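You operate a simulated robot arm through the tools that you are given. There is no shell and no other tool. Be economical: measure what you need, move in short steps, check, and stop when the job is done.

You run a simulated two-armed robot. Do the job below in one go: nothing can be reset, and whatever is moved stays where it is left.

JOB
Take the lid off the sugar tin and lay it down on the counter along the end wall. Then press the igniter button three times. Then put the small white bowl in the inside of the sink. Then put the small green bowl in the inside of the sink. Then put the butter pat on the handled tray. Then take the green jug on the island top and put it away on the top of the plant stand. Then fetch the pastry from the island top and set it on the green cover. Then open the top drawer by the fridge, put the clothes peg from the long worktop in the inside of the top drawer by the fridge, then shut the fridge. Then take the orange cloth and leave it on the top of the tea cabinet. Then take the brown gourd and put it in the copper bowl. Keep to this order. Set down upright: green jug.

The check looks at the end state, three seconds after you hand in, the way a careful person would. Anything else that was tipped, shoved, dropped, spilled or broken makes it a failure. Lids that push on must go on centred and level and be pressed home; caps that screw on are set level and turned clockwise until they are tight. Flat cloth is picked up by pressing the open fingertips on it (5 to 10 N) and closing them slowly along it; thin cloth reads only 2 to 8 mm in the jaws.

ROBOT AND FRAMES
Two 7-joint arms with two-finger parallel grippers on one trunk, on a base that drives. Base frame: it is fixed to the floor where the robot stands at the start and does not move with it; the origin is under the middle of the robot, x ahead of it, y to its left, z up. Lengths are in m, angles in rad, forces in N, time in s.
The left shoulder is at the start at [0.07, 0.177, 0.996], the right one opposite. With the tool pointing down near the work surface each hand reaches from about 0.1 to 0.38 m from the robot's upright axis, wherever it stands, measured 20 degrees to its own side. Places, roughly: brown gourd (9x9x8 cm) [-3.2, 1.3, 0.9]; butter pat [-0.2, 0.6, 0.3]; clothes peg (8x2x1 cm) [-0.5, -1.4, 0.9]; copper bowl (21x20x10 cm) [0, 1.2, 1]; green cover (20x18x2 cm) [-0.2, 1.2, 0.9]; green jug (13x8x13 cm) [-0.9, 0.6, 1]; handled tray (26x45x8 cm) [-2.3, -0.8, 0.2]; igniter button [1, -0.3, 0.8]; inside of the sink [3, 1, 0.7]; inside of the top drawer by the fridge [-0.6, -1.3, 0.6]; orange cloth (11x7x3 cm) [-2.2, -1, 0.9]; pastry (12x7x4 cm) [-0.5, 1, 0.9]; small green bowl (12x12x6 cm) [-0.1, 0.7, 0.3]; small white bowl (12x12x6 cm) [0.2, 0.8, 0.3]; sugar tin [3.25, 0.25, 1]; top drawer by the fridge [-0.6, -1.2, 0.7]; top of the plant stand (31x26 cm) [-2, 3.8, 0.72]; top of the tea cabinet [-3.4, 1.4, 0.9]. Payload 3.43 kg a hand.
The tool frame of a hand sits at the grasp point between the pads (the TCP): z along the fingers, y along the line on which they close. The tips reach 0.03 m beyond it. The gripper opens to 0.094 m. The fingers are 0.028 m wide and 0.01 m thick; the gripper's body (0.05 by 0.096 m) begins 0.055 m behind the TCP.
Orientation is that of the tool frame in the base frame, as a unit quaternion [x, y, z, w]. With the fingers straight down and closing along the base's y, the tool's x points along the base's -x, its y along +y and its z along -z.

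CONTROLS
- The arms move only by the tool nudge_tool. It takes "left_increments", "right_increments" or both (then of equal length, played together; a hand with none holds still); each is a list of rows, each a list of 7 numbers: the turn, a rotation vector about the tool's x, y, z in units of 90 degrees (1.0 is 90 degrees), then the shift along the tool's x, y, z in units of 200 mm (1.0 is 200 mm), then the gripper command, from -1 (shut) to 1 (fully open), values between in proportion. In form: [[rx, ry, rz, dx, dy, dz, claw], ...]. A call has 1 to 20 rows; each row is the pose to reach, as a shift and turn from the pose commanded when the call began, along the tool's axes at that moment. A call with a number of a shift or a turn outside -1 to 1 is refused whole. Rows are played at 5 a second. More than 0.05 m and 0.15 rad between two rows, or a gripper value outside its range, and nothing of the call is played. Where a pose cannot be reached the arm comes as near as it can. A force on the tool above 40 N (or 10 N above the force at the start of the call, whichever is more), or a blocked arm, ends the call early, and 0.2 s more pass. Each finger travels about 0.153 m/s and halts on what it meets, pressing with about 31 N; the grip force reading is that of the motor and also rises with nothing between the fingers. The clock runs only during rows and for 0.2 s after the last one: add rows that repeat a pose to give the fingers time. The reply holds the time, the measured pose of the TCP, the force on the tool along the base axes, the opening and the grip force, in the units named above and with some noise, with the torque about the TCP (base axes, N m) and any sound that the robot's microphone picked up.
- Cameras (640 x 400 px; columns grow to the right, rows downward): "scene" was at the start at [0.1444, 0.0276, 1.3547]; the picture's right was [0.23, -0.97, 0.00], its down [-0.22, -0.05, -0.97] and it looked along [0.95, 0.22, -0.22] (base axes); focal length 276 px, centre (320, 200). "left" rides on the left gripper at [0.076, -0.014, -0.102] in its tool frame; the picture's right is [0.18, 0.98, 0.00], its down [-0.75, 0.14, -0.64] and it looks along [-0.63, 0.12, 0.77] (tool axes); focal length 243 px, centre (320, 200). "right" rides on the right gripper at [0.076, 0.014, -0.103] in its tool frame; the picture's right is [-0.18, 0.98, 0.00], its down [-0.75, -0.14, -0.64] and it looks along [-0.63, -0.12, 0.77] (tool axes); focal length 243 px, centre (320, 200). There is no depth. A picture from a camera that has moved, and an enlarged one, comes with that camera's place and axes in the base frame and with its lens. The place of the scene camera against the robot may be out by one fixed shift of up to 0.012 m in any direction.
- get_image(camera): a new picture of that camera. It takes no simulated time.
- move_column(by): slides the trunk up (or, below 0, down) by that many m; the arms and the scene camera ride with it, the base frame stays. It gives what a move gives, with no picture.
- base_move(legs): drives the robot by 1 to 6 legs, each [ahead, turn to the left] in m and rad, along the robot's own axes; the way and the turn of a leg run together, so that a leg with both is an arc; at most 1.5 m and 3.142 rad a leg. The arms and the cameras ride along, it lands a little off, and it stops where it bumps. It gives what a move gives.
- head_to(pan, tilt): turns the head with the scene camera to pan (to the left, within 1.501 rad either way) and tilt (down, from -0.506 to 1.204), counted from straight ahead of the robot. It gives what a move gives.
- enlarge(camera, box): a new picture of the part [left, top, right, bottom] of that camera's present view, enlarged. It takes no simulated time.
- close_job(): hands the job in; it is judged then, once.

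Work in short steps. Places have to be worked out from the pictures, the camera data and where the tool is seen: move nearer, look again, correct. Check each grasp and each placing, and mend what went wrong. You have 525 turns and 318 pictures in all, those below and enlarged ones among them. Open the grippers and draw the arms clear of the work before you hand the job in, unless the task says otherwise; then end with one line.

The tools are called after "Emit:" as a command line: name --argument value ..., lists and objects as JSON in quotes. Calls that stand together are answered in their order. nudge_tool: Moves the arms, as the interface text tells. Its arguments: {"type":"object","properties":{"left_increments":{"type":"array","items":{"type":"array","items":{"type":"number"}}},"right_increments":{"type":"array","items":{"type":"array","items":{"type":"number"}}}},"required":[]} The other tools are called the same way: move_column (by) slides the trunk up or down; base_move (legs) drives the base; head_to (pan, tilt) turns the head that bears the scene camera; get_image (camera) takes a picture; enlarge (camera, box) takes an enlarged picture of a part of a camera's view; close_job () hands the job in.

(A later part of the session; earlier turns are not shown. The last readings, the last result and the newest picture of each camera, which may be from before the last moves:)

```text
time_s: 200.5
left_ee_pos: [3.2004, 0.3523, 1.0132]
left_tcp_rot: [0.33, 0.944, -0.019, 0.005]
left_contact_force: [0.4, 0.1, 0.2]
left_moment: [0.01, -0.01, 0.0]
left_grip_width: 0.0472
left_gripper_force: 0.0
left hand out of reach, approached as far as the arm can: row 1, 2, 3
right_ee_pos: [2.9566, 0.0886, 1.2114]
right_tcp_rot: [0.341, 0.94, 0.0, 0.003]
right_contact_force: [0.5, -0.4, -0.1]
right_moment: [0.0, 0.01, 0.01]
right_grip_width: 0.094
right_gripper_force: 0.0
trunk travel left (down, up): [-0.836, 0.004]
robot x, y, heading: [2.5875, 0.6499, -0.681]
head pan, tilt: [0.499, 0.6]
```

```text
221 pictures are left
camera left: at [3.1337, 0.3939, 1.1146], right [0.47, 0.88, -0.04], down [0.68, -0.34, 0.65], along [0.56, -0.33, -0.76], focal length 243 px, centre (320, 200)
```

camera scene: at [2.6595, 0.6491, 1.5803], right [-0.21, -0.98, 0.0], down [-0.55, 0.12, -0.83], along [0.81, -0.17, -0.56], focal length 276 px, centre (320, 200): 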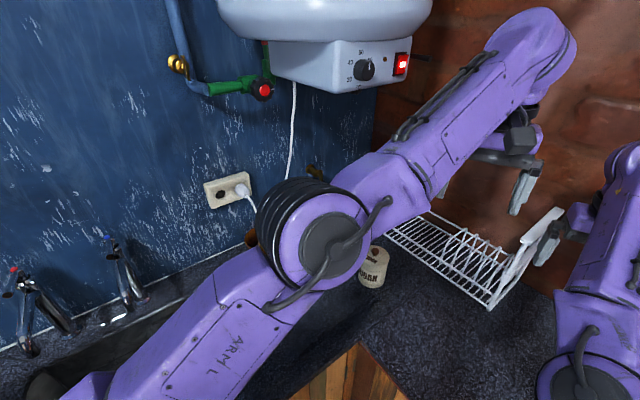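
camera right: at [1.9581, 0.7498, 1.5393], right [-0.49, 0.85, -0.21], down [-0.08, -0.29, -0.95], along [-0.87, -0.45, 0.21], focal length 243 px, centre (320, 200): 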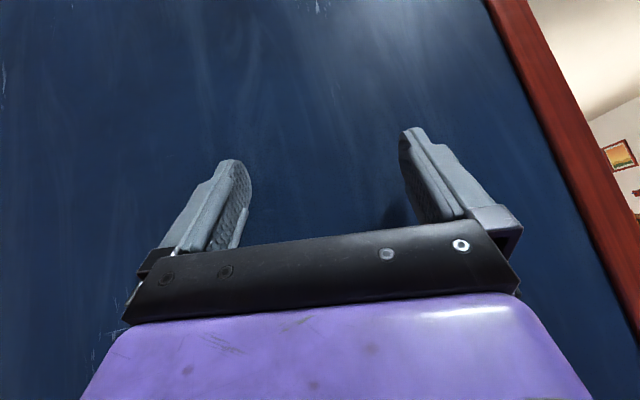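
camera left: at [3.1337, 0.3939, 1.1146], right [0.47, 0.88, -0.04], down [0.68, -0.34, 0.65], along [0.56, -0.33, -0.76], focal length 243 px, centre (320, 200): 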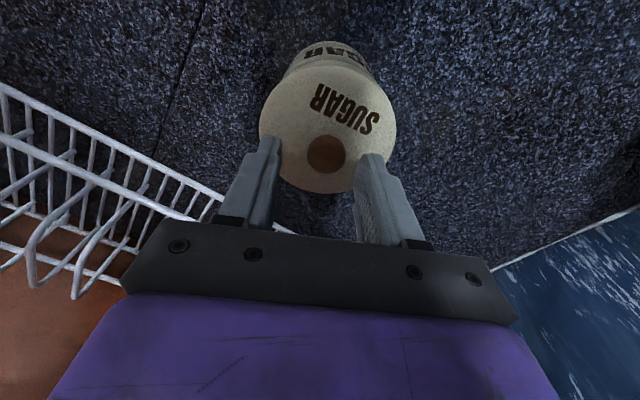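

Aligned over the knob. I lower ~2.3 cm and check contact force.

Emit:
nudge_tool --left_increments '[[0, 0, 0, 0, 0.03, 0.05, 0], [0, 0, 0, 0, 0.03, 0.09, 0], [0, 0, 0, 0, 0.03, 0.115, 0], [0, 0, 0, 0, 0.03, 0.115, 0]]'

Emit:
enlarge --camera "left" --box '[200, 60, 460, 260]'

```text
time_s: 201.3
left_ee_pos: [3.2058, 0.3561, 1.0047]
left_tcp_rot: [0.329, 0.944, -0.02, 0.017]
left_contact_force: [-8.4, 4.8, 22.0]
left_moment: [0.71, 0.17, 0.18]
left_grip_width: 0.0467
left_gripper_force: 0.0
right_ee_pos: [2.951, 0.09, 1.2136]
right_tcp_rot: [0.341, 0.94, 0.0, 0.004]
right_contact_force: [0.3, 0.3, -0.3]
right_moment: [0.0, 0.03, 0.01]
right_grip_width: 0.0942
right_gripper_force: 0.0
trunk travel left (down, up): [-0.836, 0.004]
robot x, y, heading: [2.5856, 0.6496, -0.68]
head pan, tilt: [0.499, 0.6]
stopped in row 3 (left hand): the force on the tool passed its limit (the readings are from after the stop); the commanded pose is now the measured one
```

```text
2.00 times, centred on (330, 160) of left
camera zoom: at [3.1357, 0.3983, 1.1037], right [0.47, 0.88, -0.03], down [0.67, -0.33, 0.67], along [0.58, -0.34, -0.74], focal length 485 px, centre (300, 280)
```

zoom: 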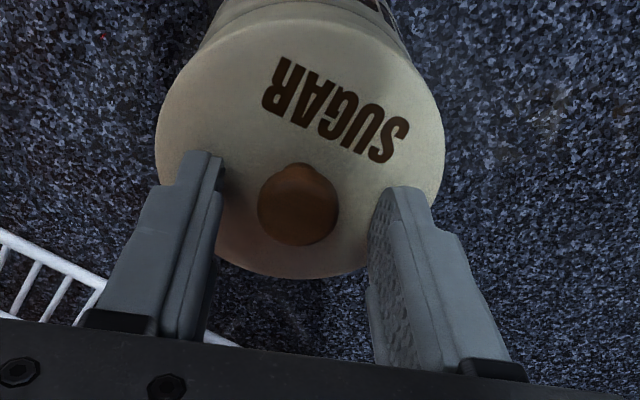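

Tips touch the lid (lid top ≈0.975). I back off 2 mm and close on the knob.

Emit:
nudge_tool --left_increments '[[0, 0, 0, 0, 0, -0.012, 0], [0, 0, 0, 0, 0, -0.012, -0.4], [0, 0, 0, 0, 0, -0.012, -0.7], [0, 0, 0, 0, 0, -0.012, -1], [0, 0, 0, 0, 0, -0.012, -1]]'

Emit:
enlarge --camera "left" --box '[200, 60, 460, 260]'

```text
time_s: 202.5
left_ee_pos: [3.2032, 0.3533, 1.0046]
left_tcp_rot: [0.331, 0.943, -0.02, 0.015]
left_contact_force: [-5.6, -6.5, 22.2]
left_moment: [-0.04, 0.16, 0.01]
left_grip_width: 0.0209
left_gripper_force: 30.5
right_ee_pos: [2.9314, 0.0639, 1.2144]
right_tcp_rot: [0.289, 0.953, -0.082, -0.032]
right_contact_force: [0.1, 0.5, -0.4]
right_moment: [-0.01, -0.04, -0.01]
right_grip_width: 0.0939
right_gripper_force: 0.2
trunk travel left (down, up): [-0.836, 0.004]
robot x, y, heading: [2.5931, 0.647, -0.683]
head pan, tilt: [0.499, 0.6]
```

```text
2.00 times, centred on (330, 160) of left
camera zoom: at [3.1351, 0.3956, 1.1038], right [0.47, 0.88, -0.03], down [0.67, -0.33, 0.67], along [0.58, -0.34, -0.75], focal length 485 px, centre (300, 280)
```

zoom: 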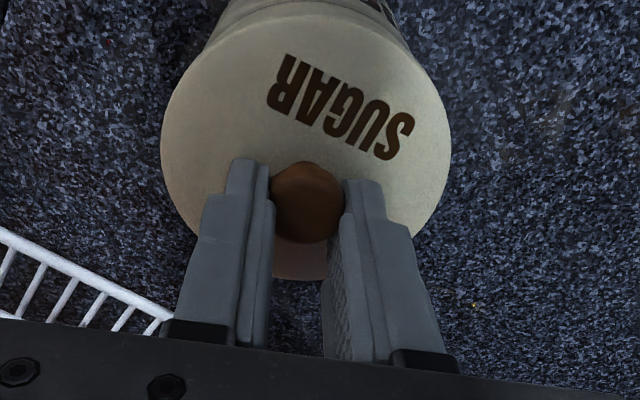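

Knob gripped (21 mm, 30 N). I pull straight up slowly.

Emit:
nudge_tool --left_increments '[[0, 0, 0, 0, 0, -0.04, -1], [0, 0, 0, 0, 0, -0.08, -1], [0, 0, 0, 0, 0, -0.13, -1], [0, 0, 0, 0, 0, -0.18, -1], [0, 0, 0, 0, 0, -0.24, -1], [0, 0, 0, 0, 0, -0.3, -1]]'

Emit:
get_image --camera "left"

Emit:
get_image --camera "scene"

```text
time_s: 202.8
left_ee_pos: [3.2059, 0.3552, 1.0042]
left_tcp_rot: [0.332, 0.943, -0.019, 0.011]
left_contact_force: [-2.1, -3.9, 4.2]
left_moment: [-0.33, 0.04, -0.07]
left_grip_width: 0.0205
left_gripper_force: 31.2
right_ee_pos: [2.934, 0.0643, 1.2153]
right_tcp_rot: [0.289, 0.953, -0.083, -0.03]
right_contact_force: [-1.0, 0.0, -0.3]
right_moment: [-0.01, -0.02, 0.0]
right_grip_width: 0.0939
right_gripper_force: 0.0
trunk travel left (down, up): [-0.836, 0.004]
robot x, y, heading: [2.5873, 0.6487, -0.685]
head pan, tilt: [0.499, 0.6]
stopped in row 1 (right hand): the arm was blocked; the commanded pose is now the measured one
```

```text
218 pictures are left
camera left: at [3.1369, 0.3968, 1.1043], right [0.47, 0.88, -0.04], down [0.67, -0.33, 0.66], along [0.57, -0.34, -0.75], focal length 243 px, centre (320, 200)
```

left: 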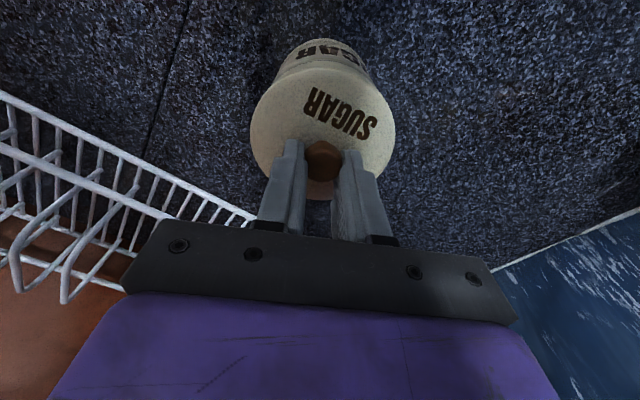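

```text
217 pictures are left
camera scene: at [2.7165, 0.6078, 1.5801], right [-0.18, -0.98, 0.0], down [-0.55, 0.1, -0.83], along [0.81, -0.15, -0.56], focal length 276 px, centre (320, 200)
```

scene: 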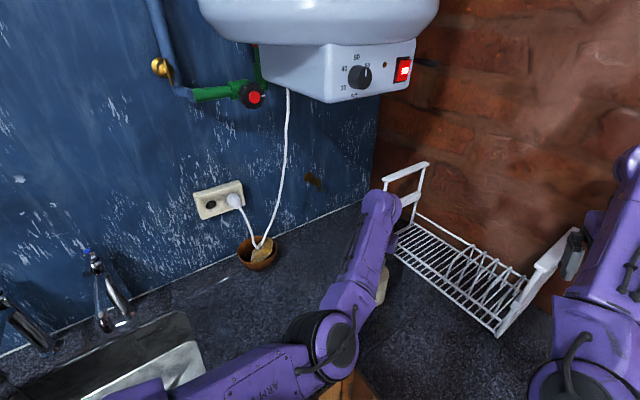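

The right hand is close to the rack's handle and got blocked; I lift and retract the right hand while the left holds.

Emit:
nudge_tool --left_increments '[[0, 0, 0, 0, 0, 0, -1], [0, 0, 0, 0, 0, 0, -1], [0, 0, 0, 0, 0, 0, -1], [0, 0, 0, 0, 0, 0, -1], [0, 0, 0, 0, 0, 0, -1]]' --right_increments '[[0, 0, 0, 0.05, 0, -0.1, 1], [0, 0, 0, 0.1, 0, -0.2, 1], [0, 0, 0, 0.2, 0, -0.3, 1], [0, 0, 0, 0.35, 0, -0.4, 1], [0, 0, 0, 0.5, 0, -0.4, 1]]'

Emit:
get_image --camera "right"

```text
time_s: 204.0
left_ee_pos: [3.2062, 0.3576, 1.0024]
left_tcp_rot: [0.331, 0.943, -0.019, 0.011]
left_contact_force: [-4.4, 1.3, 8.2]
left_moment: [0.33, 0.25, 0.1]
left_grip_width: 0.0208
left_gripper_force: 31.3
right_ee_pos: [2.9148, 0.0697, 1.3229]
right_tcp_rot: [0.289, 0.953, -0.082, -0.032]
right_contact_force: [0.4, 0.4, -0.1]
right_moment: [0.01, 0.03, -0.02]
right_grip_width: 0.094
right_gripper_force: 0.1
right hand out of reach, approached as far as the arm can: row 1, 2, 3, 4, 5
trunk travel left (down, up): [-0.836, 0.004]
robot x, y, heading: [2.5925, 0.6486, -0.682]
head pan, tilt: [0.499, 0.6]
heard: snap
```

```text
216 pictures are left
camera right: at [2.8703, 0.1389, 1.4231], right [0.69, 0.7, -0.18], down [0.62, -0.45, 0.65], along [0.38, -0.55, -0.74], focal length 243 px, centre (320, 200)
```

right: 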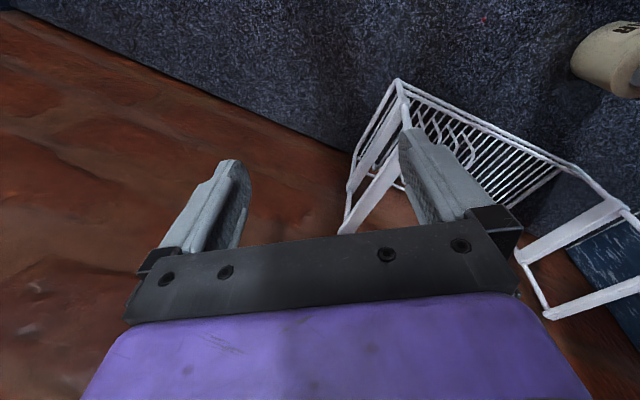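

Right hand is clear. A snap was heard (the lid). I lift the left hand straight up now.

Emit:
nudge_tool --left_increments '[[0, 0, 0, 0, 0, -0.04, -1], [0, 0, 0, 0, 0, -0.08, -1], [0, 0, 0, 0, 0, -0.13, -1], [0, 0, 0, 0, 0, -0.18, -1], [0, 0, 0, 0, 0, -0.24, -1], [0, 0, 0, 0, 0, -0.3, -1], [0, 0, 0, 0, 0, -0.36, -1]]'

Emit:
get_image --camera "left"

```text
time_s: 205.6
left_ee_pos: [3.2048, 0.3567, 1.075]
left_tcp_rot: [0.331, 0.943, -0.019, 0.01]
left_contact_force: [-1.1, -1.2, -0.4]
left_moment: [0.02, -0.04, 0.01]
left_grip_width: 0.0
left_gripper_force: 30.7
right_ee_pos: [2.9142, 0.0676, 1.3225]
right_tcp_rot: [0.289, 0.953, -0.081, -0.032]
right_contact_force: [0.6, -0.1, 0.0]
right_moment: [0.0, 0.0, 0.01]
right_grip_width: 0.0939
right_gripper_force: 0.1
trunk travel left (down, up): [-0.836, 0.004]
robot x, y, heading: [2.5864, 0.649, -0.683]
head pan, tilt: [0.499, 0.6]
```

```text
215 pictures are left
camera left: at [3.1377, 0.3982, 1.1757], right [0.47, 0.88, -0.03], down [0.67, -0.33, 0.66], along [0.57, -0.33, -0.75], focal length 243 px, centre (320, 200)
```

left: 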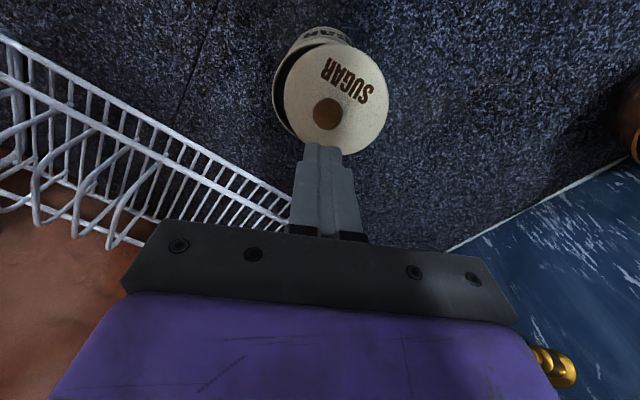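

The lid snapped loose but slipped from the fingers; it sits loosely askew on the tin. I open, re-centre and regrip the knob.

Emit:
nudge_tool --left_increments '[[0, 0, 0, 0.03, 0.02, 0, 0], [0, 0, 0, 0.03, 0.02, 0.1, 0], [0, 0, 0, 0.03, 0.02, 0.2, 0], [0, 0, 0, 0.03, 0.02, 0.28, 0], [0, 0, 0, 0.03, 0.02, 0.33, 0]]'

Emit:
enlarge --camera "left" --box '[200, 60, 460, 260]'

```text
time_s: 206.8
left_ee_pos: [3.2053, 0.3623, 1.0095]
left_tcp_rot: [0.33, 0.944, -0.018, 0.011]
left_contact_force: [1.9, -0.6, 3.6]
left_moment: [0.16, -0.06, -0.06]
left_grip_width: 0.0473
left_gripper_force: 0.4
left hand out of reach, approached as far as the arm can: row 1, 2, 3
right_ee_pos: [2.914, 0.0681, 1.3226]
right_tcp_rot: [0.29, 0.953, -0.081, -0.031]
right_contact_force: [0.2, -0.3, 0.0]
right_moment: [0.0, -0.01, -0.01]
right_grip_width: 0.0937
right_gripper_force: 0.0
trunk travel left (down, up): [-0.836, 0.004]
robot x, y, heading: [2.5923, 0.6528, -0.682]
head pan, tilt: [0.499, 0.6]
```

```text
2.00 times, centred on (330, 160) of left
camera zoom: at [3.1364, 0.4031, 1.1099], right [0.47, 0.88, -0.03], down [0.67, -0.33, 0.66], along [0.57, -0.33, -0.75], focal length 485 px, centre (300, 280)
```

zoom: 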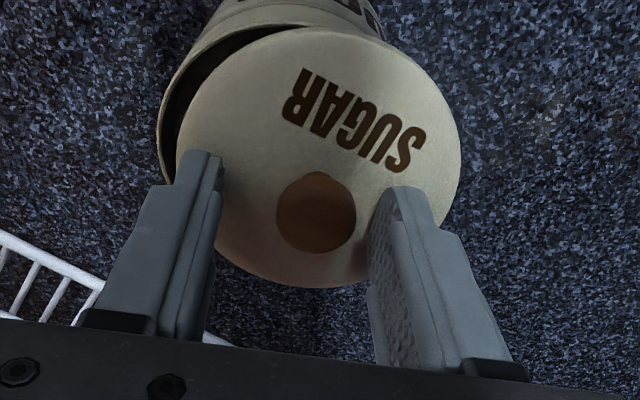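

Emit:
nudge_tool --left_increments '[[0, 0, 0, 0, 0.03, 0, 0], [0, 0, 0, 0, 0.03, 0.01, -0.3], [0, 0, 0, 0, 0.03, 0.01, -0.6], [0, 0, 0, 0, 0.03, 0.01, -1], [0, 0, 0, 0, 0.03, 0.01, -1], [0, 0, 0, 0, 0.03, -0.04, -1], [0, 0, 0, 0, 0.03, -0.1, -1], [0, 0, 0, 0, 0.03, -0.16, -1]]'

Emit:
get_image --camera "left"

```text
time_s: 208.6
left_ee_pos: [3.2086, 0.3678, 1.0386]
left_tcp_rot: [0.33, 0.944, -0.018, 0.01]
left_contact_force: [-0.3, 0.4, -0.4]
left_moment: [0.01, 0.0, 0.03]
left_grip_width: 0.0205
left_gripper_force: 30.7
right_ee_pos: [2.9151, 0.0669, 1.3214]
right_tcp_rot: [0.289, 0.953, -0.081, -0.031]
right_contact_force: [-1.3, 0.7, -0.9]
right_moment: [-0.01, 0.01, 0.01]
right_grip_width: 0.0939
right_gripper_force: 0.1
trunk travel left (down, up): [-0.836, 0.004]
robot x, y, heading: [2.5913, 0.6501, -0.686]
head pan, tilt: [0.499, 0.6]
```

```text
213 pictures are left
camera left: at [3.1403, 0.4094, 1.1392], right [0.47, 0.88, -0.03], down [0.67, -0.33, 0.66], along [0.57, -0.33, -0.75], focal length 243 px, centre (320, 200)
```

left: 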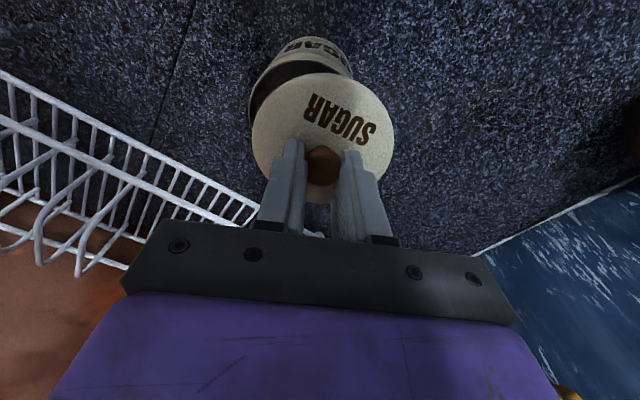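

The lid is in hand. I raise it clear, move it to the free spot on the counter left-front of the tin (over the slab seam), and check before lowering.

Emit:
nudge_tool --left_increments '[[0, 0, 0, 0, 0, -0.15, -1], [0, 0, 0, 0, 0, -0.3, -1], [0, 0, 0, 0.14, -0.09, -0.35, -1], [0, 0, 0, 0.28, -0.18, -0.35, -1], [0, 0, 0, 0.42, -0.27, -0.35, -1], [0, 0, 0, 0.55, -0.35, -0.35, -1], [0, 0, 0, 0.68, -0.43, -0.35, -1], [0, 0, 0, 0.68, -0.43, -0.35, -1]]'

Emit:
get_image --camera "left"

Emit:
get_image --camera "scene"

```text
time_s: 210.4
left_ee_pos: [3.1752, 0.3035, 1.122]
left_tcp_rot: [0.331, 0.944, -0.018, 0.01]
left_contact_force: [0.0, 0.6, -1.0]
left_moment: [0.0, 0.01, 0.02]
left_grip_width: 0.0206
left_gripper_force: 31.1
left hand out of reach, approached as far as the arm can: row 1, 2, 3, 4, 5, 6, 7, 8
right_ee_pos: [2.9144, 0.068, 1.3221]
right_tcp_rot: [0.29, 0.953, -0.081, -0.032]
right_contact_force: [-0.1, 0.1, 0.4]
right_moment: [-0.04, 0.02, 0.0]
right_grip_width: 0.0942
right_gripper_force: 0.1
trunk travel left (down, up): [-0.836, 0.004]
robot x, y, heading: [2.5832, 0.6509, -0.684]
head pan, tilt: [0.499, 0.6]
```

```text
212 pictures are left
camera left: at [3.1068, 0.3443, 1.2219], right [0.47, 0.88, -0.03], down [0.67, -0.33, 0.66], along [0.57, -0.33, -0.75], focal length 243 px, centre (320, 200)
```

left: 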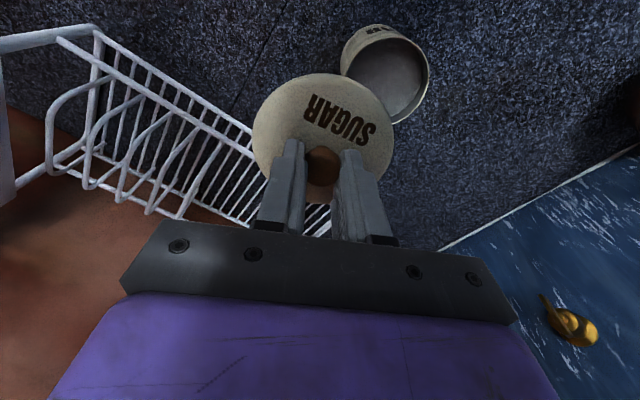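

```text
211 pictures are left
camera scene: at [2.7179, 0.6067, 1.5802], right [-0.18, -0.98, 0.0], down [-0.56, 0.1, -0.82], along [0.81, -0.15, -0.57], focal length 276 px, centre (320, 200)
```

scene: 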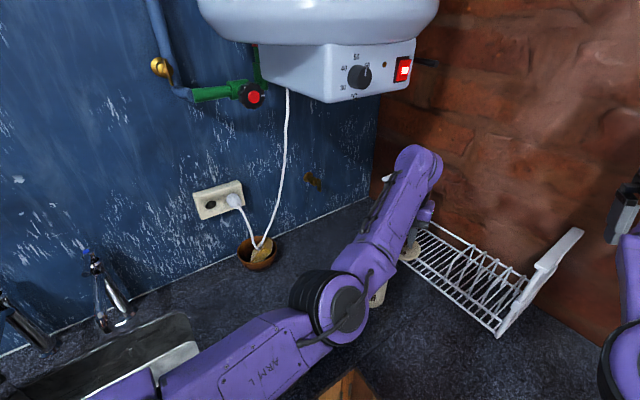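

The tin is open and upright. The arm can't fold back further, so I back the base up by 0.12 m to bring the lid over the free spot.

Emit:
base_move --legs '[[-0.12, 0]]'

Emit:
get_image --camera "left"

```text
time_s: 211.6
left_ee_pos: [3.0879, 0.3768, 1.1195]
left_tcp_rot: [0.33, 0.944, -0.017, 0.008]
left_contact_force: [0.5, -0.1, -1.4]
left_moment: [0.0, 0.0, 0.01]
left_grip_width: 0.0206
left_gripper_force: 31.2
right_ee_pos: [2.8266, 0.141, 1.3203]
right_tcp_rot: [0.289, 0.953, -0.081, -0.033]
right_contact_force: [0.8, -0.4, -0.1]
right_moment: [0.01, 0.04, -0.02]
right_grip_width: 0.0938
right_gripper_force: 0.1
trunk travel left (down, up): [-0.836, 0.004]
robot x, y, heading: [2.5015, 0.7241, -0.68]
head pan, tilt: [0.499, 0.6]
```

```text
210 pictures are left
camera left: at [3.0186, 0.4179, 1.2196], right [0.47, 0.88, -0.03], down [0.68, -0.33, 0.66], along [0.57, -0.33, -0.75], focal length 243 px, centre (320, 200)
```

left: 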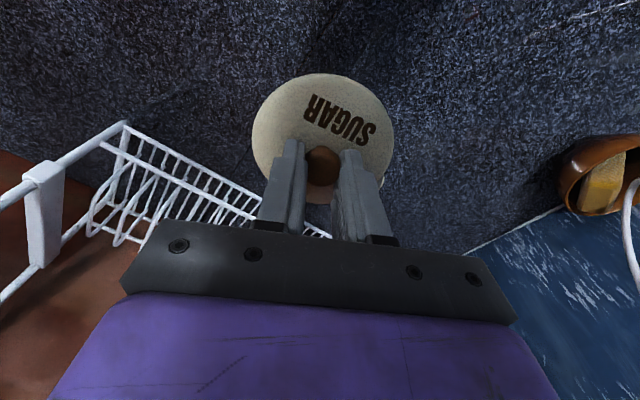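

I back up another 5 cm and then lower the lid.

Emit:
base_move --legs '[[-0.05, 0]]'

Emit:
nudge_tool --left_increments '[[0, 0, 0, 0, 0, 0.15, -1], [0, 0, 0, 0, 0, 0.3, -1], [0, 0, 0, 0, 0, 0.4, -1], [0, 0, 0, 0, 0, 0.5, -1]]'

Emit:
get_image --camera "left"

```text
time_s: 212.5
left_ee_pos: [3.0515, 0.4053, 1.1175]
left_tcp_rot: [0.329, 0.944, -0.017, 0.007]
left_contact_force: [1.0, 0.2, -0.2]
left_moment: [0.07, 0.07, -0.01]
left_grip_width: 0.0208
left_gripper_force: 31.1
right_ee_pos: [2.7917, 0.168, 1.3177]
right_tcp_rot: [0.289, 0.953, -0.08, -0.035]
right_contact_force: [-0.7, -0.6, -1.3]
right_moment: [0.0, 0.03, 0.01]
right_grip_width: 0.0941
right_gripper_force: 0.0
trunk travel left (down, up): [-0.836, 0.004]
robot x, y, heading: [2.4605, 0.756, -0.68]
head pan, tilt: [0.499, 0.6]
```

```text
time_s: 213.5
left_ee_pos: [3.0484, 0.4046, 1.0227]
left_tcp_rot: [0.33, 0.944, -0.017, 0.01]
left_contact_force: [0.4, -0.2, 0.0]
left_moment: [-0.03, 0.02, -0.01]
left_grip_width: 0.0206
left_gripper_force: 31.1
right_ee_pos: [2.7866, 0.1735, 1.3206]
right_tcp_rot: [0.289, 0.953, -0.081, -0.033]
right_contact_force: [0.1, 0.0, -0.8]
right_moment: [0.0, -0.01, 0.05]
right_grip_width: 0.0939
right_gripper_force: 0.1
trunk travel left (down, up): [-0.836, 0.004]
robot x, y, heading: [2.4616, 0.7525, -0.675]
head pan, tilt: [0.499, 0.6]
```

```text
209 pictures are left
camera left: at [2.9804, 0.4467, 1.1216], right [0.47, 0.88, -0.03], down [0.67, -0.33, 0.66], along [0.57, -0.33, -0.75], focal length 243 px, centre (320, 200)
```

left: 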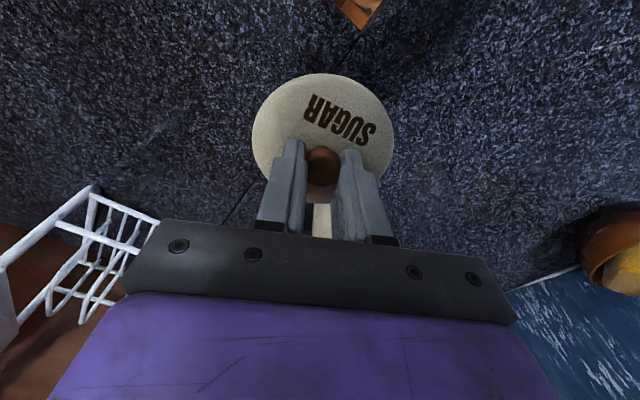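

Emit:
nudge_tool --left_increments '[[0, 0, 0, 0.03, -0.067, 0.1, -1], [0, 0, 0, 0.03, -0.067, 0.2, -1], [0, 0, 0, 0.03, -0.067, 0.25, -1], [0, 0, 0, 0.03, -0.067, 0.3, -1], [0, 0, 0, 0.03, -0.067, 0.35, -1]]'

```text
time_s: 214.7
left_ee_pos: [3.0353, 0.3957, 0.9497]
left_tcp_rot: [0.33, 0.944, -0.019, 0.01]
left_contact_force: [0.2, 0.6, -0.6]
left_moment: [0.0, -0.05, 0.0]
left_grip_width: 0.0205
left_gripper_force: 31.2
right_ee_pos: [2.7862, 0.1728, 1.3218]
right_tcp_rot: [0.289, 0.953, -0.082, -0.031]
right_contact_force: [-0.2, 0.0, 0.7]
right_moment: [0.02, 0.01, -0.02]
right_grip_width: 0.0939
right_gripper_force: 0.1
trunk travel left (down, up): [-0.836, 0.004]
robot x, y, heading: [2.4622, 0.7549, -0.682]
head pan, tilt: [0.499, 0.6]
```

Emit:
nudge_tool --left_increments '[[0, 0, 0, 0, 0, 0.03, -1], [0, 0, 0, 0, 0, 0.06, -1], [0, 0, 0, 0, 0, 0.09, -1], [0, 0, 0, 0, 0, 0.12, -1], [0, 0, 0, 0, 0, 0.15, -1]]'

Emit:
get_image --camera "left"

```text
time_s: 215.9
left_ee_pos: [3.0306, 0.3992, 0.9257]
left_tcp_rot: [0.329, 0.944, -0.018, 0.009]
left_contact_force: [0.0, 0.0, 0.8]
left_moment: [0.02, 0.01, 0.01]
left_grip_width: 0.0207
left_gripper_force: 31.0
left hand out of reach, approached as far as the arm can: row 1, 2, 3, 4, 5
right_ee_pos: [2.7877, 0.1717, 1.3215]
right_tcp_rot: [0.289, 0.953, -0.081, -0.032]
right_contact_force: [0.4, 0.2, 0.6]
right_moment: [0.01, -0.02, 0.04]
right_grip_width: 0.0941
right_gripper_force: 0.1
trunk travel left (down, up): [-0.836, 0.004]
robot x, y, heading: [2.4581, 0.7525, -0.685]
head pan, tilt: [0.499, 0.6]
```

```text
208 pictures are left
camera left: at [2.9617, 0.4396, 1.0248], right [0.47, 0.88, -0.03], down [0.67, -0.33, 0.66], along [0.57, -0.33, -0.75], focal length 243 px, centre (320, 200)
```

left: 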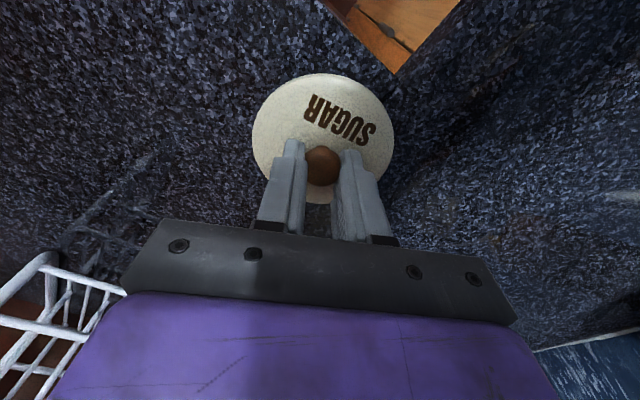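

No contact yet at z 0.926. I lower with the trunk in small steps.

Emit:
move_column --by -0.015

Emit:
move_column --by -0.01

```text
time_s: 216.6
left_ee_pos: [3.0296, 0.3988, 0.9148]
left_tcp_rot: [0.329, 0.944, -0.02, 0.013]
left_contact_force: [3.1, -4.1, 25.8]
left_moment: [0.02, 0.09, 0.04]
left_grip_width: 0.0207
left_gripper_force: 31.4
right_ee_pos: [2.7836, 0.1736, 1.3097]
right_tcp_rot: [0.289, 0.953, -0.082, -0.03]
right_contact_force: [0.6, -0.1, -0.7]
right_moment: [0.0, 0.01, -0.02]
right_grip_width: 0.0939
right_gripper_force: 0.1
trunk travel left (down, up): [-0.821, 0.019]
robot x, y, heading: [2.4588, 0.7524, -0.685]
head pan, tilt: [0.499, 0.6]
```

```text
time_s: 216.9
left_ee_pos: [3.0312, 0.3984, 0.9156]
left_tcp_rot: [0.328, 0.945, -0.02, 0.014]
left_contact_force: [-6.8, 5.9, 16.9]
left_moment: [0.48, 0.59, 0.02]
left_grip_width: 0.0208
left_gripper_force: 31.3
right_ee_pos: [2.7849, 0.174, 1.307]
right_tcp_rot: [0.288, 0.954, -0.082, -0.031]
right_contact_force: [-0.1, -0.5, -0.4]
right_moment: [-0.02, 0.04, -0.02]
right_grip_width: 0.0942
right_gripper_force: 0.0
trunk travel left (down, up): [-0.819, 0.021]
robot x, y, heading: [2.4599, 0.7535, -0.684]
head pan, tilt: [0.499, 0.6]
stopped: the force on the tool passed its limit (the readings are from after the stop); the commanded pose is now the measured one
```

The lid is down on the counter (25 N contact). I open the fingers and rise.

Emit:
nudge_tool --left_increments '[[0, 0, 0, 0, 0, 0, -0.6], [0, 0, 0, 0, 0, 0, -0.2], [0, 0, 0, 0, 0, 0, 0.3], [0, 0, 0, 0, 0, -0.05, 0.3], [0, 0, 0, 0, 0, -0.2, 0.3], [0, 0, 0, 0, 0, -0.4, 0.3], [0, 0, 0, 0, 0, -0.6, 0.3], [0, 0, 0, 0, 0, -0.8, 0.3]]'

Emit:
get_image --camera "left"

```text
time_s: 218.7
left_ee_pos: [3.0471, 0.3925, 1.0737]
left_tcp_rot: [0.33, 0.944, -0.02, 0.013]
left_contact_force: [-0.1, 0.8, 0.6]
left_moment: [0.02, -0.03, 0.01]
left_grip_width: 0.0612
left_gripper_force: 0.0
left hand out of reach, approached as far as the arm can: row 5, 6, 7, 8
right_ee_pos: [2.7866, 0.1723, 1.304]
right_tcp_rot: [0.289, 0.953, -0.082, -0.031]
right_contact_force: [-0.4, -0.7, 0.4]
right_moment: [-0.01, 0.01, 0.01]
right_grip_width: 0.0939
right_gripper_force: 0.1
trunk travel left (down, up): [-0.819, 0.021]
robot x, y, heading: [2.4601, 0.756, -0.681]
head pan, tilt: [0.499, 0.6]
```

```text
207 pictures are left
camera left: at [2.9773, 0.4338, 1.1733], right [0.47, 0.88, -0.03], down [0.67, -0.33, 0.66], along [0.58, -0.33, -0.75], focal length 243 px, centre (320, 200)
```

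left: 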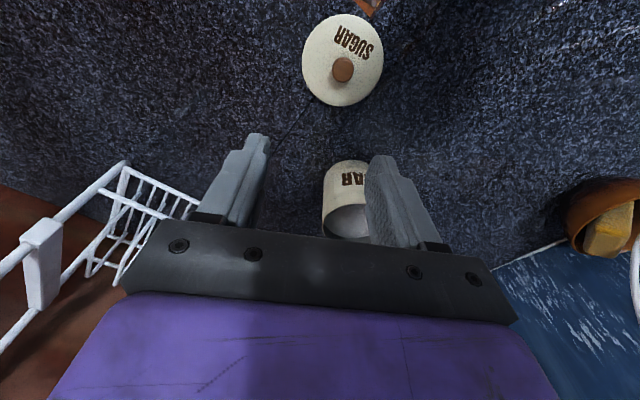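

The lid lies flat by the tin, across the slab seam. Next the igniter: I raise the left hand, then retrace my way: turn, back out along the counter, then face the door direction.

Emit:
nudge_tool --left_increments '[[0, 0, 0, 0, 0, -0.2, 0.3], [0, 0, 0, 0, 0, -0.4, 0.3], [0, 0, 0, 0, 0, -0.6, 0.3], [0, 0, 0, 0, 0, -0.8, 0.3]]'

Emit:
base_move --legs '[[0, -0.2], [-0.78, 0]]'

Emit:
head_to --pan 0.2 --tilt 0.7

Emit:
get_image --camera "scene"

```text
time_s: 219.7
left_ee_pos: [3.0304, 0.402, 1.2096]
left_tcp_rot: [0.33, 0.944, -0.023, 0.014]
left_contact_force: [0.4, -0.5, 0.9]
left_moment: [-0.01, 0.01, 0.01]
left_grip_width: 0.061
left_gripper_force: 0.1
left hand out of reach, approached as far as the arm can: row 3, 4
right_ee_pos: [2.7865, 0.1731, 1.3052]
right_tcp_rot: [0.289, 0.953, -0.082, -0.032]
right_contact_force: [-0.5, 1.1, 0.5]
right_moment: [0.0, -0.02, 0.0]
right_grip_width: 0.0941
right_gripper_force: 0.1
trunk travel left (down, up): [-0.819, 0.021]
robot x, y, heading: [2.4623, 0.7497, -0.677]
head pan, tilt: [0.499, 0.6]
```

```text
time_s: 224.7
left_ee_pos: [2.4556, 0.8997, 1.2078]
left_tcp_rot: [0.418, 0.908, -0.023, 0.012]
left_contact_force: [-0.4, -0.4, -0.2]
left_moment: [0.0, 0.01, 0.02]
left_grip_width: 0.061
left_gripper_force: 0.0
right_ee_pos: [2.173, 0.7222, 1.3041]
right_tcp_rot: [0.379, 0.921, -0.078, -0.04]
right_contact_force: [-0.4, -0.2, -0.1]
right_moment: [0.0, -0.03, 0.02]
right_grip_width: 0.0941
right_gripper_force: 0.0
trunk travel left (down, up): [-0.819, 0.021]
robot x, y, heading: [1.9616, 1.3554, -0.874]
head pan, tilt: [0.499, 0.6]
```

```text
time_s: 225.5
left_ee_pos: [2.4551, 0.9019, 1.2085]
left_tcp_rot: [0.418, 0.908, -0.022, 0.012]
left_contact_force: [0.6, 0.0, -0.2]
left_moment: [-0.01, 0.01, 0.0]
left_grip_width: 0.0612
left_gripper_force: 0.0
right_ee_pos: [2.172, 0.7229, 1.3038]
right_tcp_rot: [0.379, 0.921, -0.078, -0.039]
right_contact_force: [-0.2, -0.5, 0.6]
right_moment: [0.03, 0.0, 0.01]
right_grip_width: 0.0942
right_gripper_force: 0.2
trunk travel left (down, up): [-0.819, 0.021]
robot x, y, heading: [1.9647, 1.3522, -0.874]
head pan, tilt: [0.201, 0.7]
```

```text
206 pictures are left
camera scene: at [2.0639, 1.27, 1.5546], right [-0.62, -0.78, 0.0], down [-0.5, 0.4, -0.77], along [0.6, -0.48, -0.64], focal length 276 px, centre (320, 200)
```

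scene: 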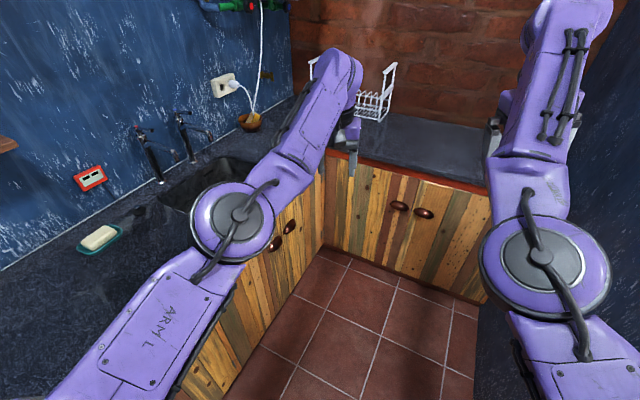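

On the door's centre line again. I turn to face away from the door opening (heading ≈0.45) and check arm widths before reversing.

Emit:
base_move --legs '[[0, 1.325]]'

Emit:
head_to --pan -0.6 --tilt 0.9

Emit:
get_image --camera "scene"

Emit:
head_to --pan 0.6 --tilt 0.9

Emit:
get_image --camera "scene"

```text
time_s: 229.1
left_ee_pos: [2.5264, 1.7152, 1.2088]
left_tcp_rot: [-0.223, 0.974, -0.011, 0.023]
left_contact_force: [-0.4, -0.6, -0.2]
left_moment: [0.03, 0.01, 0.01]
left_grip_width: 0.0612
left_gripper_force: 0.1
right_ee_pos: [2.6278, 1.3936, 1.3044]
right_tcp_rot: [-0.262, 0.961, -0.086, 0.016]
right_contact_force: [0.0, -0.6, -0.2]
right_moment: [-0.05, 0.0, 0.0]
right_grip_width: 0.0941
right_gripper_force: 0.1
trunk travel left (down, up): [-0.819, 0.021]
robot x, y, heading: [1.9597, 1.3548, 0.436]
head pan, tilt: [0.201, 0.7]
```

```text
time_s: 230.2
left_ee_pos: [2.5267, 1.7148, 1.21]
left_tcp_rot: [-0.222, 0.975, -0.011, 0.023]
left_contact_force: [0.3, -1.1, 0.3]
left_moment: [0.0, -0.01, 0.0]
left_grip_width: 0.0611
left_gripper_force: 0.1
right_ee_pos: [2.627, 1.3948, 1.3043]
right_tcp_rot: [-0.262, 0.961, -0.086, 0.016]
right_contact_force: [0.6, -0.2, -0.1]
right_moment: [-0.02, 0.03, 0.0]
right_grip_width: 0.094
right_gripper_force: 0.1
trunk travel left (down, up): [-0.819, 0.021]
robot x, y, heading: [1.9608, 1.3558, 0.44]
head pan, tilt: [-0.6, 0.901]
```

```text
205 pictures are left
camera scene: at [2.0855, 1.3702, 1.5383], right [-0.16, -0.99, 0.0], down [-0.77, 0.13, -0.62], along [0.61, -0.1, -0.78], focal length 276 px, centre (320, 200)
```

scene: 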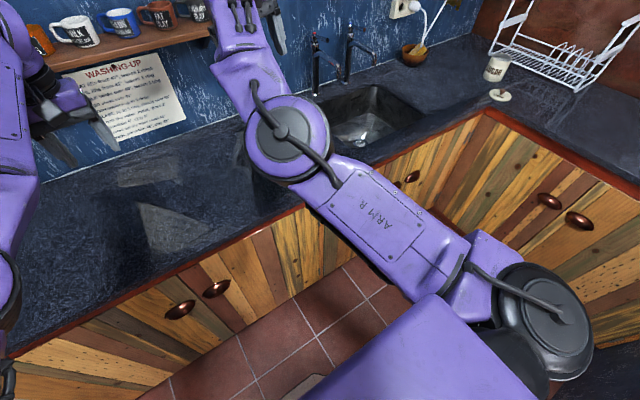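

```text
time_s: 231.6
left_ee_pos: [2.5271, 1.715, 1.2089]
left_tcp_rot: [-0.222, 0.975, -0.01, 0.024]
left_contact_force: [0.1, -0.3, 0.0]
left_moment: [0.0, -0.01, 0.0]
left_grip_width: 0.0611
left_gripper_force: 0.0
right_ee_pos: [2.6263, 1.3951, 1.3037]
right_tcp_rot: [-0.262, 0.961, -0.086, 0.017]
right_contact_force: [-0.9, 0.3, 0.6]
right_moment: [0.01, 0.03, 0.01]
right_grip_width: 0.0939
right_gripper_force: 0.0
trunk travel left (down, up): [-0.819, 0.021]
robot x, y, heading: [1.9591, 1.3506, 0.44]
head pan, tilt: [0.6, 0.901]
```

```text
204 pictures are left
camera scene: at [2.0494, 1.4474, 1.5383], right [0.86, -0.51, 0.0], down [-0.4, -0.68, -0.62], along [0.32, 0.53, -0.78], focal length 276 px, centre (320, 200)
```

scene: 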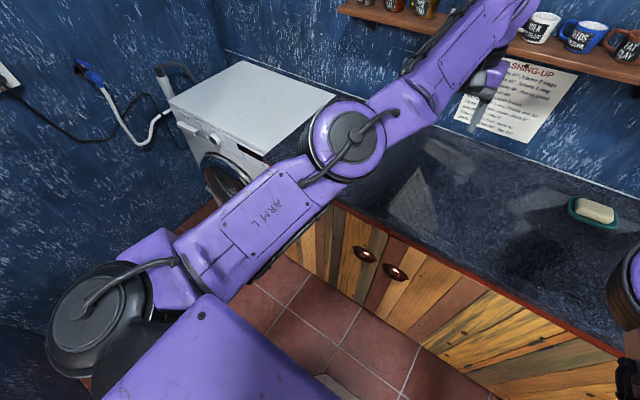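

Both arms are narrow, centred on the door. I reverse out.

Emit:
base_move --legs '[[-0.6, 0]]'

Emit:
base_move --legs '[[-0.6, 0]]'

Emit:
head_to --pan 0 --tilt 0.6

Emit:
get_image --camera "scene"

```text
time_s: 235.1
left_ee_pos: [1.9804, 1.4592, 1.2069]
left_tcp_rot: [-0.222, 0.975, -0.011, 0.022]
left_contact_force: [0.5, 1.1, 0.1]
left_moment: [-0.03, -0.02, -0.02]
left_grip_width: 0.0609
left_gripper_force: 0.1
right_ee_pos: [2.0809, 1.1395, 1.3043]
right_tcp_rot: [-0.262, 0.961, -0.086, 0.016]
right_contact_force: [-0.5, -0.4, -0.2]
right_moment: [0.04, -0.01, 0.03]
right_grip_width: 0.0941
right_gripper_force: 0.1
trunk travel left (down, up): [-0.819, 0.021]
robot x, y, heading: [1.4137, 1.0991, 0.438]
head pan, tilt: [0.6, 0.901]
```

```text
time_s: 238.4
left_ee_pos: [1.434, 1.2042, 1.2081]
left_tcp_rot: [-0.225, 0.974, -0.011, 0.023]
left_contact_force: [1.1, 0.8, 0.4]
left_moment: [0.01, 0.0, -0.01]
left_grip_width: 0.0612
left_gripper_force: 0.0
right_ee_pos: [1.5356, 0.8864, 1.3028]
right_tcp_rot: [-0.263, 0.961, -0.086, 0.015]
right_contact_force: [1.0, -0.6, -0.6]
right_moment: [0.01, -0.02, 0.03]
right_grip_width: 0.094
right_gripper_force: 0.0
trunk travel left (down, up): [-0.819, 0.021]
robot x, y, heading: [0.872, 0.8426, 0.439]
head pan, tilt: [0.6, 0.901]
```

```text
time_s: 239.4
left_ee_pos: [1.4344, 1.2039, 1.209]
left_tcp_rot: [-0.224, 0.974, -0.011, 0.023]
left_contact_force: [0.9, 0.0, 0.6]
left_moment: [0.03, -0.02, -0.03]
left_grip_width: 0.0611
left_gripper_force: 0.0
right_ee_pos: [1.5344, 0.8852, 1.304]
right_tcp_rot: [-0.263, 0.961, -0.086, 0.016]
right_contact_force: [0.0, 0.3, 0.1]
right_moment: [0.01, -0.01, 0.01]
right_grip_width: 0.0941
right_gripper_force: 0.0
trunk travel left (down, up): [-0.819, 0.021]
robot x, y, heading: [0.8709, 0.8439, 0.438]
head pan, tilt: [0.0, 0.6]
```

```text
203 pictures are left
camera scene: at [0.9987, 0.9085, 1.5631], right [0.43, -0.9, 0.0], down [-0.51, -0.24, -0.82], along [0.75, 0.35, -0.57], focal length 276 px, centre (320, 200)
```

scene: 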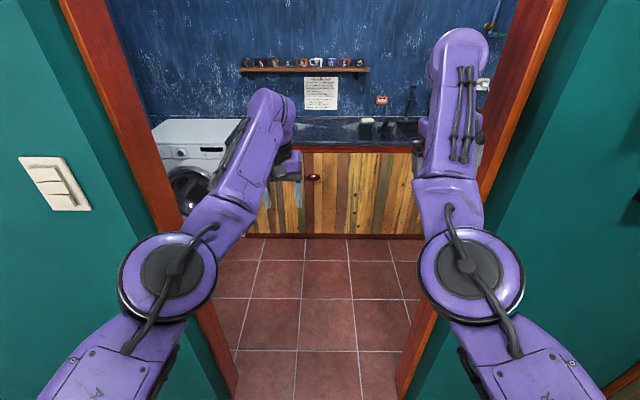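

Back in the kitchen. The igniter is a small button on the stove front at ≈(1.0,-0.31,0.80). I turn right away from grinder and drive to stand in front of it, step by step.

Emit:
base_move --legs '[[-0.02, 0], [0, -1.57], [0.25, 0]]'

Emit:
base_move --legs '[[0, -0.95], [0.45, 0], [0, 0.95]]'

Emit:
head_to --pan 0 --tilt 0.8

Emit:
get_image --camera "scene"

```text
time_s: 245.6
left_ee_pos: [1.295, 0.0285, 1.211]
left_tcp_rot: [0.545, 0.838, -0.024, 0.008]
left_contact_force: [0.6, 0.0, 0.5]
left_moment: [0.05, -0.02, 0.01]
left_grip_width: 0.0611
left_gripper_force: 0.1
right_ee_pos: [0.9728, -0.0609, 1.3049]
right_tcp_rot: [0.507, 0.857, -0.072, -0.05]
right_contact_force: [0.1, 1.1, -0.7]
right_moment: [-0.03, 0.0, 0.02]
right_grip_width: 0.094
right_gripper_force: 0.1
trunk travel left (down, up): [-0.819, 0.021]
robot x, y, heading: [0.9514, 0.5996, -1.162]
head pan, tilt: [0.0, 0.6]
```

```text
time_s: 253.1
left_ee_pos: [1.0799, -0.3652, 1.2095]
left_tcp_rot: [0.535, 0.844, -0.024, 0.008]
left_contact_force: [-0.1, 0.2, 0.3]
left_moment: [-0.01, 0.02, -0.03]
left_grip_width: 0.061
left_gripper_force: 0.0
right_ee_pos: [0.7611, -0.4616, 1.3035]
right_tcp_rot: [0.497, 0.863, -0.073, -0.05]
right_contact_force: [-0.1, 0.8, -0.2]
right_moment: [-0.01, -0.02, 0.0]
right_grip_width: 0.094
right_gripper_force: 0.0
trunk travel left (down, up): [-0.819, 0.021]
robot x, y, heading: [0.724, 0.2043, -1.142]
head pan, tilt: [0.0, 0.6]
```

```text
time_s: 253.8
left_ee_pos: [1.0809, -0.3639, 1.2087]
left_tcp_rot: [0.535, 0.844, -0.024, 0.008]
left_contact_force: [0.5, 0.5, 0.5]
left_moment: [-0.01, -0.01, -0.01]
left_grip_width: 0.0612
left_gripper_force: 0.1
right_ee_pos: [0.7609, -0.4611, 1.3043]
right_tcp_rot: [0.498, 0.863, -0.072, -0.05]
right_contact_force: [0.8, 0.2, 0.2]
right_moment: [0.01, 0.01, -0.03]
right_grip_width: 0.0937
right_gripper_force: 0.1
trunk travel left (down, up): [-0.819, 0.021]
robot x, y, heading: [0.724, 0.2047, -1.139]
head pan, tilt: [0.0, 0.799]
```

```text
202 pictures are left
camera scene: at [0.783, 0.0906, 1.5463], right [-0.91, -0.42, 0.0], down [-0.3, 0.65, -0.7], along [0.29, -0.63, -0.72], focal length 276 px, centre (320, 200)
```

scene: 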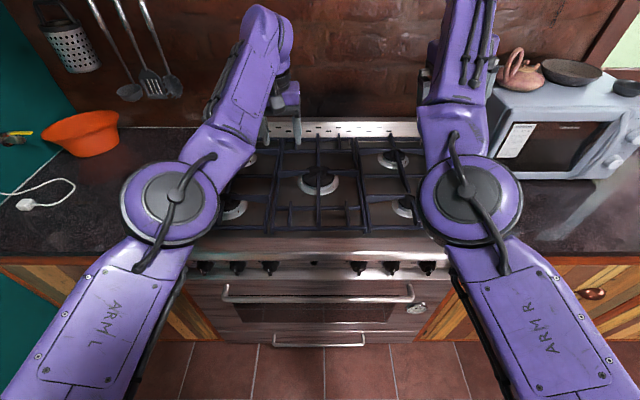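

Well in front of the stove. I zoom on the knob panel.

Emit:
enlarge --camera "scene" --box '[190, 220, 450, 330]'

```text
2.46 times, centred on (320, 275) of scene
camera zoom: at [0.783, 0.0906, 1.5463], right [-0.91, -0.42, 0.0], down [-0.3, 0.65, -0.7], along [0.29, -0.63, -0.72], focal length 678 px, centre (320, 15)
```

zoom: 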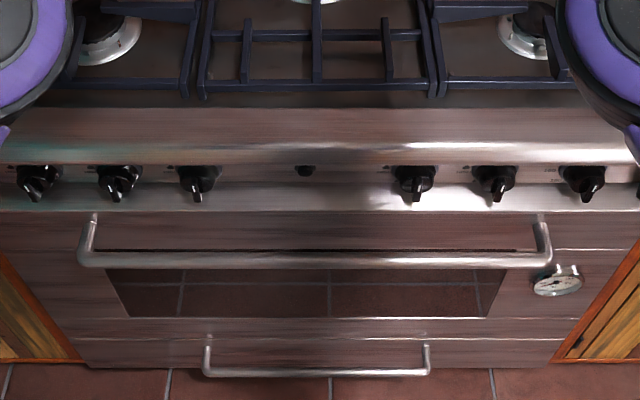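

Igniter at ≈(0.987,-0.31,0.80), just under a rounded edge, so I need horizontal fingers. I back off 0.12 m and pitch the right hand forward, fingers closed.

Emit:
base_move --legs '[[-0.12, 0]]'

Emit:
nudge_tool --right_increments '[[0, -0.08, 0, 0, 0.04, 0.05, -1], [0, -0.16, 0, 0, 0.08, 0.1, -1], [0, -0.24, 0, 0.02, 0.12, 0.15, -1], [0, -0.32, 0, 0.04, 0.16, 0.2, -1], [0, -0.4, 0, 0.06, 0.2, 0.25, -1], [0, -0.48, 0, 0.08, 0.25, 0.3, -1], [0, -0.56, 0, 0.1, 0.3, 0.35, -1], [0, -0.64, 0, 0.12, 0.35, 0.4, -1], [0, -0.72, 0, 0.14, 0.4, 0.45, -1], [0, -0.8, 0, 0.16, 0.45, 0.5, -1], [0, -0.9, 0, 0.18, 0.5, 0.55, -1], [0, -1, 0, 0.2, 0.55, 0.6, -1]]'

Emit:
get_image --camera "scene"

```text
time_s: 255.1
left_ee_pos: [1.0336, -0.2578, 1.2084]
left_tcp_rot: [0.534, 0.845, -0.023, 0.007]
left_contact_force: [-0.4, 0.5, -0.9]
left_moment: [0.01, 0.02, 0.0]
left_grip_width: 0.0614
left_gripper_force: 0.1
right_ee_pos: [0.7152, -0.3571, 1.3034]
right_tcp_rot: [0.496, 0.864, -0.071, -0.051]
right_contact_force: [-0.3, -0.2, 0.1]
right_moment: [0.01, 0.02, -0.02]
right_grip_width: 0.094
right_gripper_force: 0.1
trunk travel left (down, up): [-0.819, 0.021]
robot x, y, heading: [0.6735, 0.3086, -1.14]
head pan, tilt: [0.0, 0.799]
```

```text
refused: row 11 steps farther than a row can; nothing moved
```

```text
200 pictures are left
camera scene: at [0.7351, 0.1951, 1.5459], right [-0.91, -0.42, 0.0], down [-0.3, 0.65, -0.7], along [0.29, -0.63, -0.72], focal length 276 px, centre (320, 200)
```

scene: 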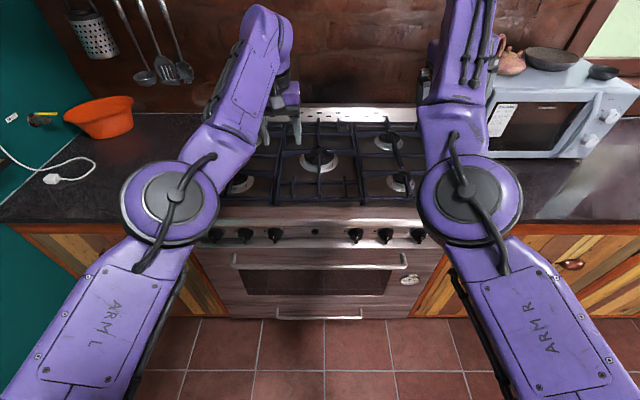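

Emit:
nudge_tool --right_increments '[[0, -0.085, 0, 0, 0.04, 0.05, -1], [0, -0.17, 0, 0, 0.08, 0.1, -1], [0, -0.25, 0, 0.02, 0.12, 0.15, -1], [0, -0.335, 0, 0.04, 0.16, 0.2, -1], [0, -0.42, 0, 0.06, 0.2, 0.25, -1], [0, -0.5, 0, 0.08, 0.25, 0.3, -1], [0, -0.585, 0, 0.1, 0.3, 0.35, -1], [0, -0.67, 0, 0.12, 0.35, 0.4, -1], [0, -0.75, 0, 0.14, 0.4, 0.45, -1], [0, -0.835, 0, 0.16, 0.45, 0.5, -1], [0, -0.92, 0, 0.18, 0.5, 0.55, -1], [0, -1, 0, 0.2, 0.55, 0.6, -1]]'

Emit:
get_image --camera "scene"

```text
time_s: 257.9
left_ee_pos: [1.0322, -0.2563, 1.2083]
left_tcp_rot: [0.534, 0.845, -0.023, 0.008]
left_contact_force: [0.0, -0.9, -0.6]
left_moment: [-0.03, 0.01, 0.02]
left_grip_width: 0.061
left_gripper_force: 0.0
right_ee_pos: [0.5881, -0.3966, 1.1908]
right_tcp_rot: [0.28, 0.643, -0.456, 0.547]
right_contact_force: [-0.3, 0.5, -1.4]
right_moment: [-0.04, 0.02, -0.02]
right_grip_width: 0.0
right_gripper_force: 31.2
right hand out of reach, approached as far as the arm can: row 1, 2, 3, 4, 5, 6, 7, 8, 9, 10, 11, 12
trunk travel left (down, up): [-0.819, 0.021]
robot x, y, heading: [0.6735, 0.3116, -1.135]
head pan, tilt: [0.0, 0.799]
stopped in row 12 (right hand): the arm was blocked; the commanded pose is now the measured one
```

```text
199 pictures are left
camera scene: at [0.7342, 0.1975, 1.5463], right [-0.91, -0.42, 0.0], down [-0.3, 0.65, -0.7], along [0.29, -0.63, -0.72], focal length 276 px, centre (320, 200)
```

scene: 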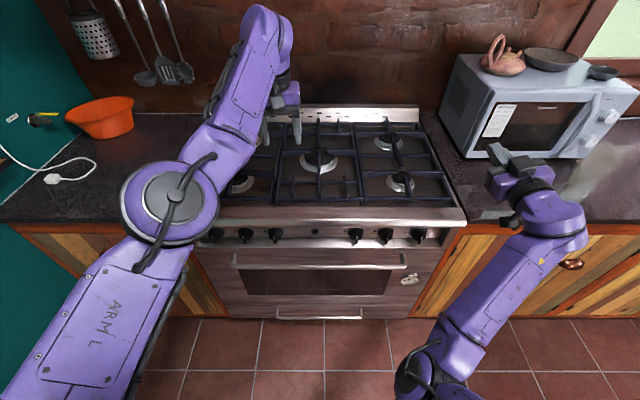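

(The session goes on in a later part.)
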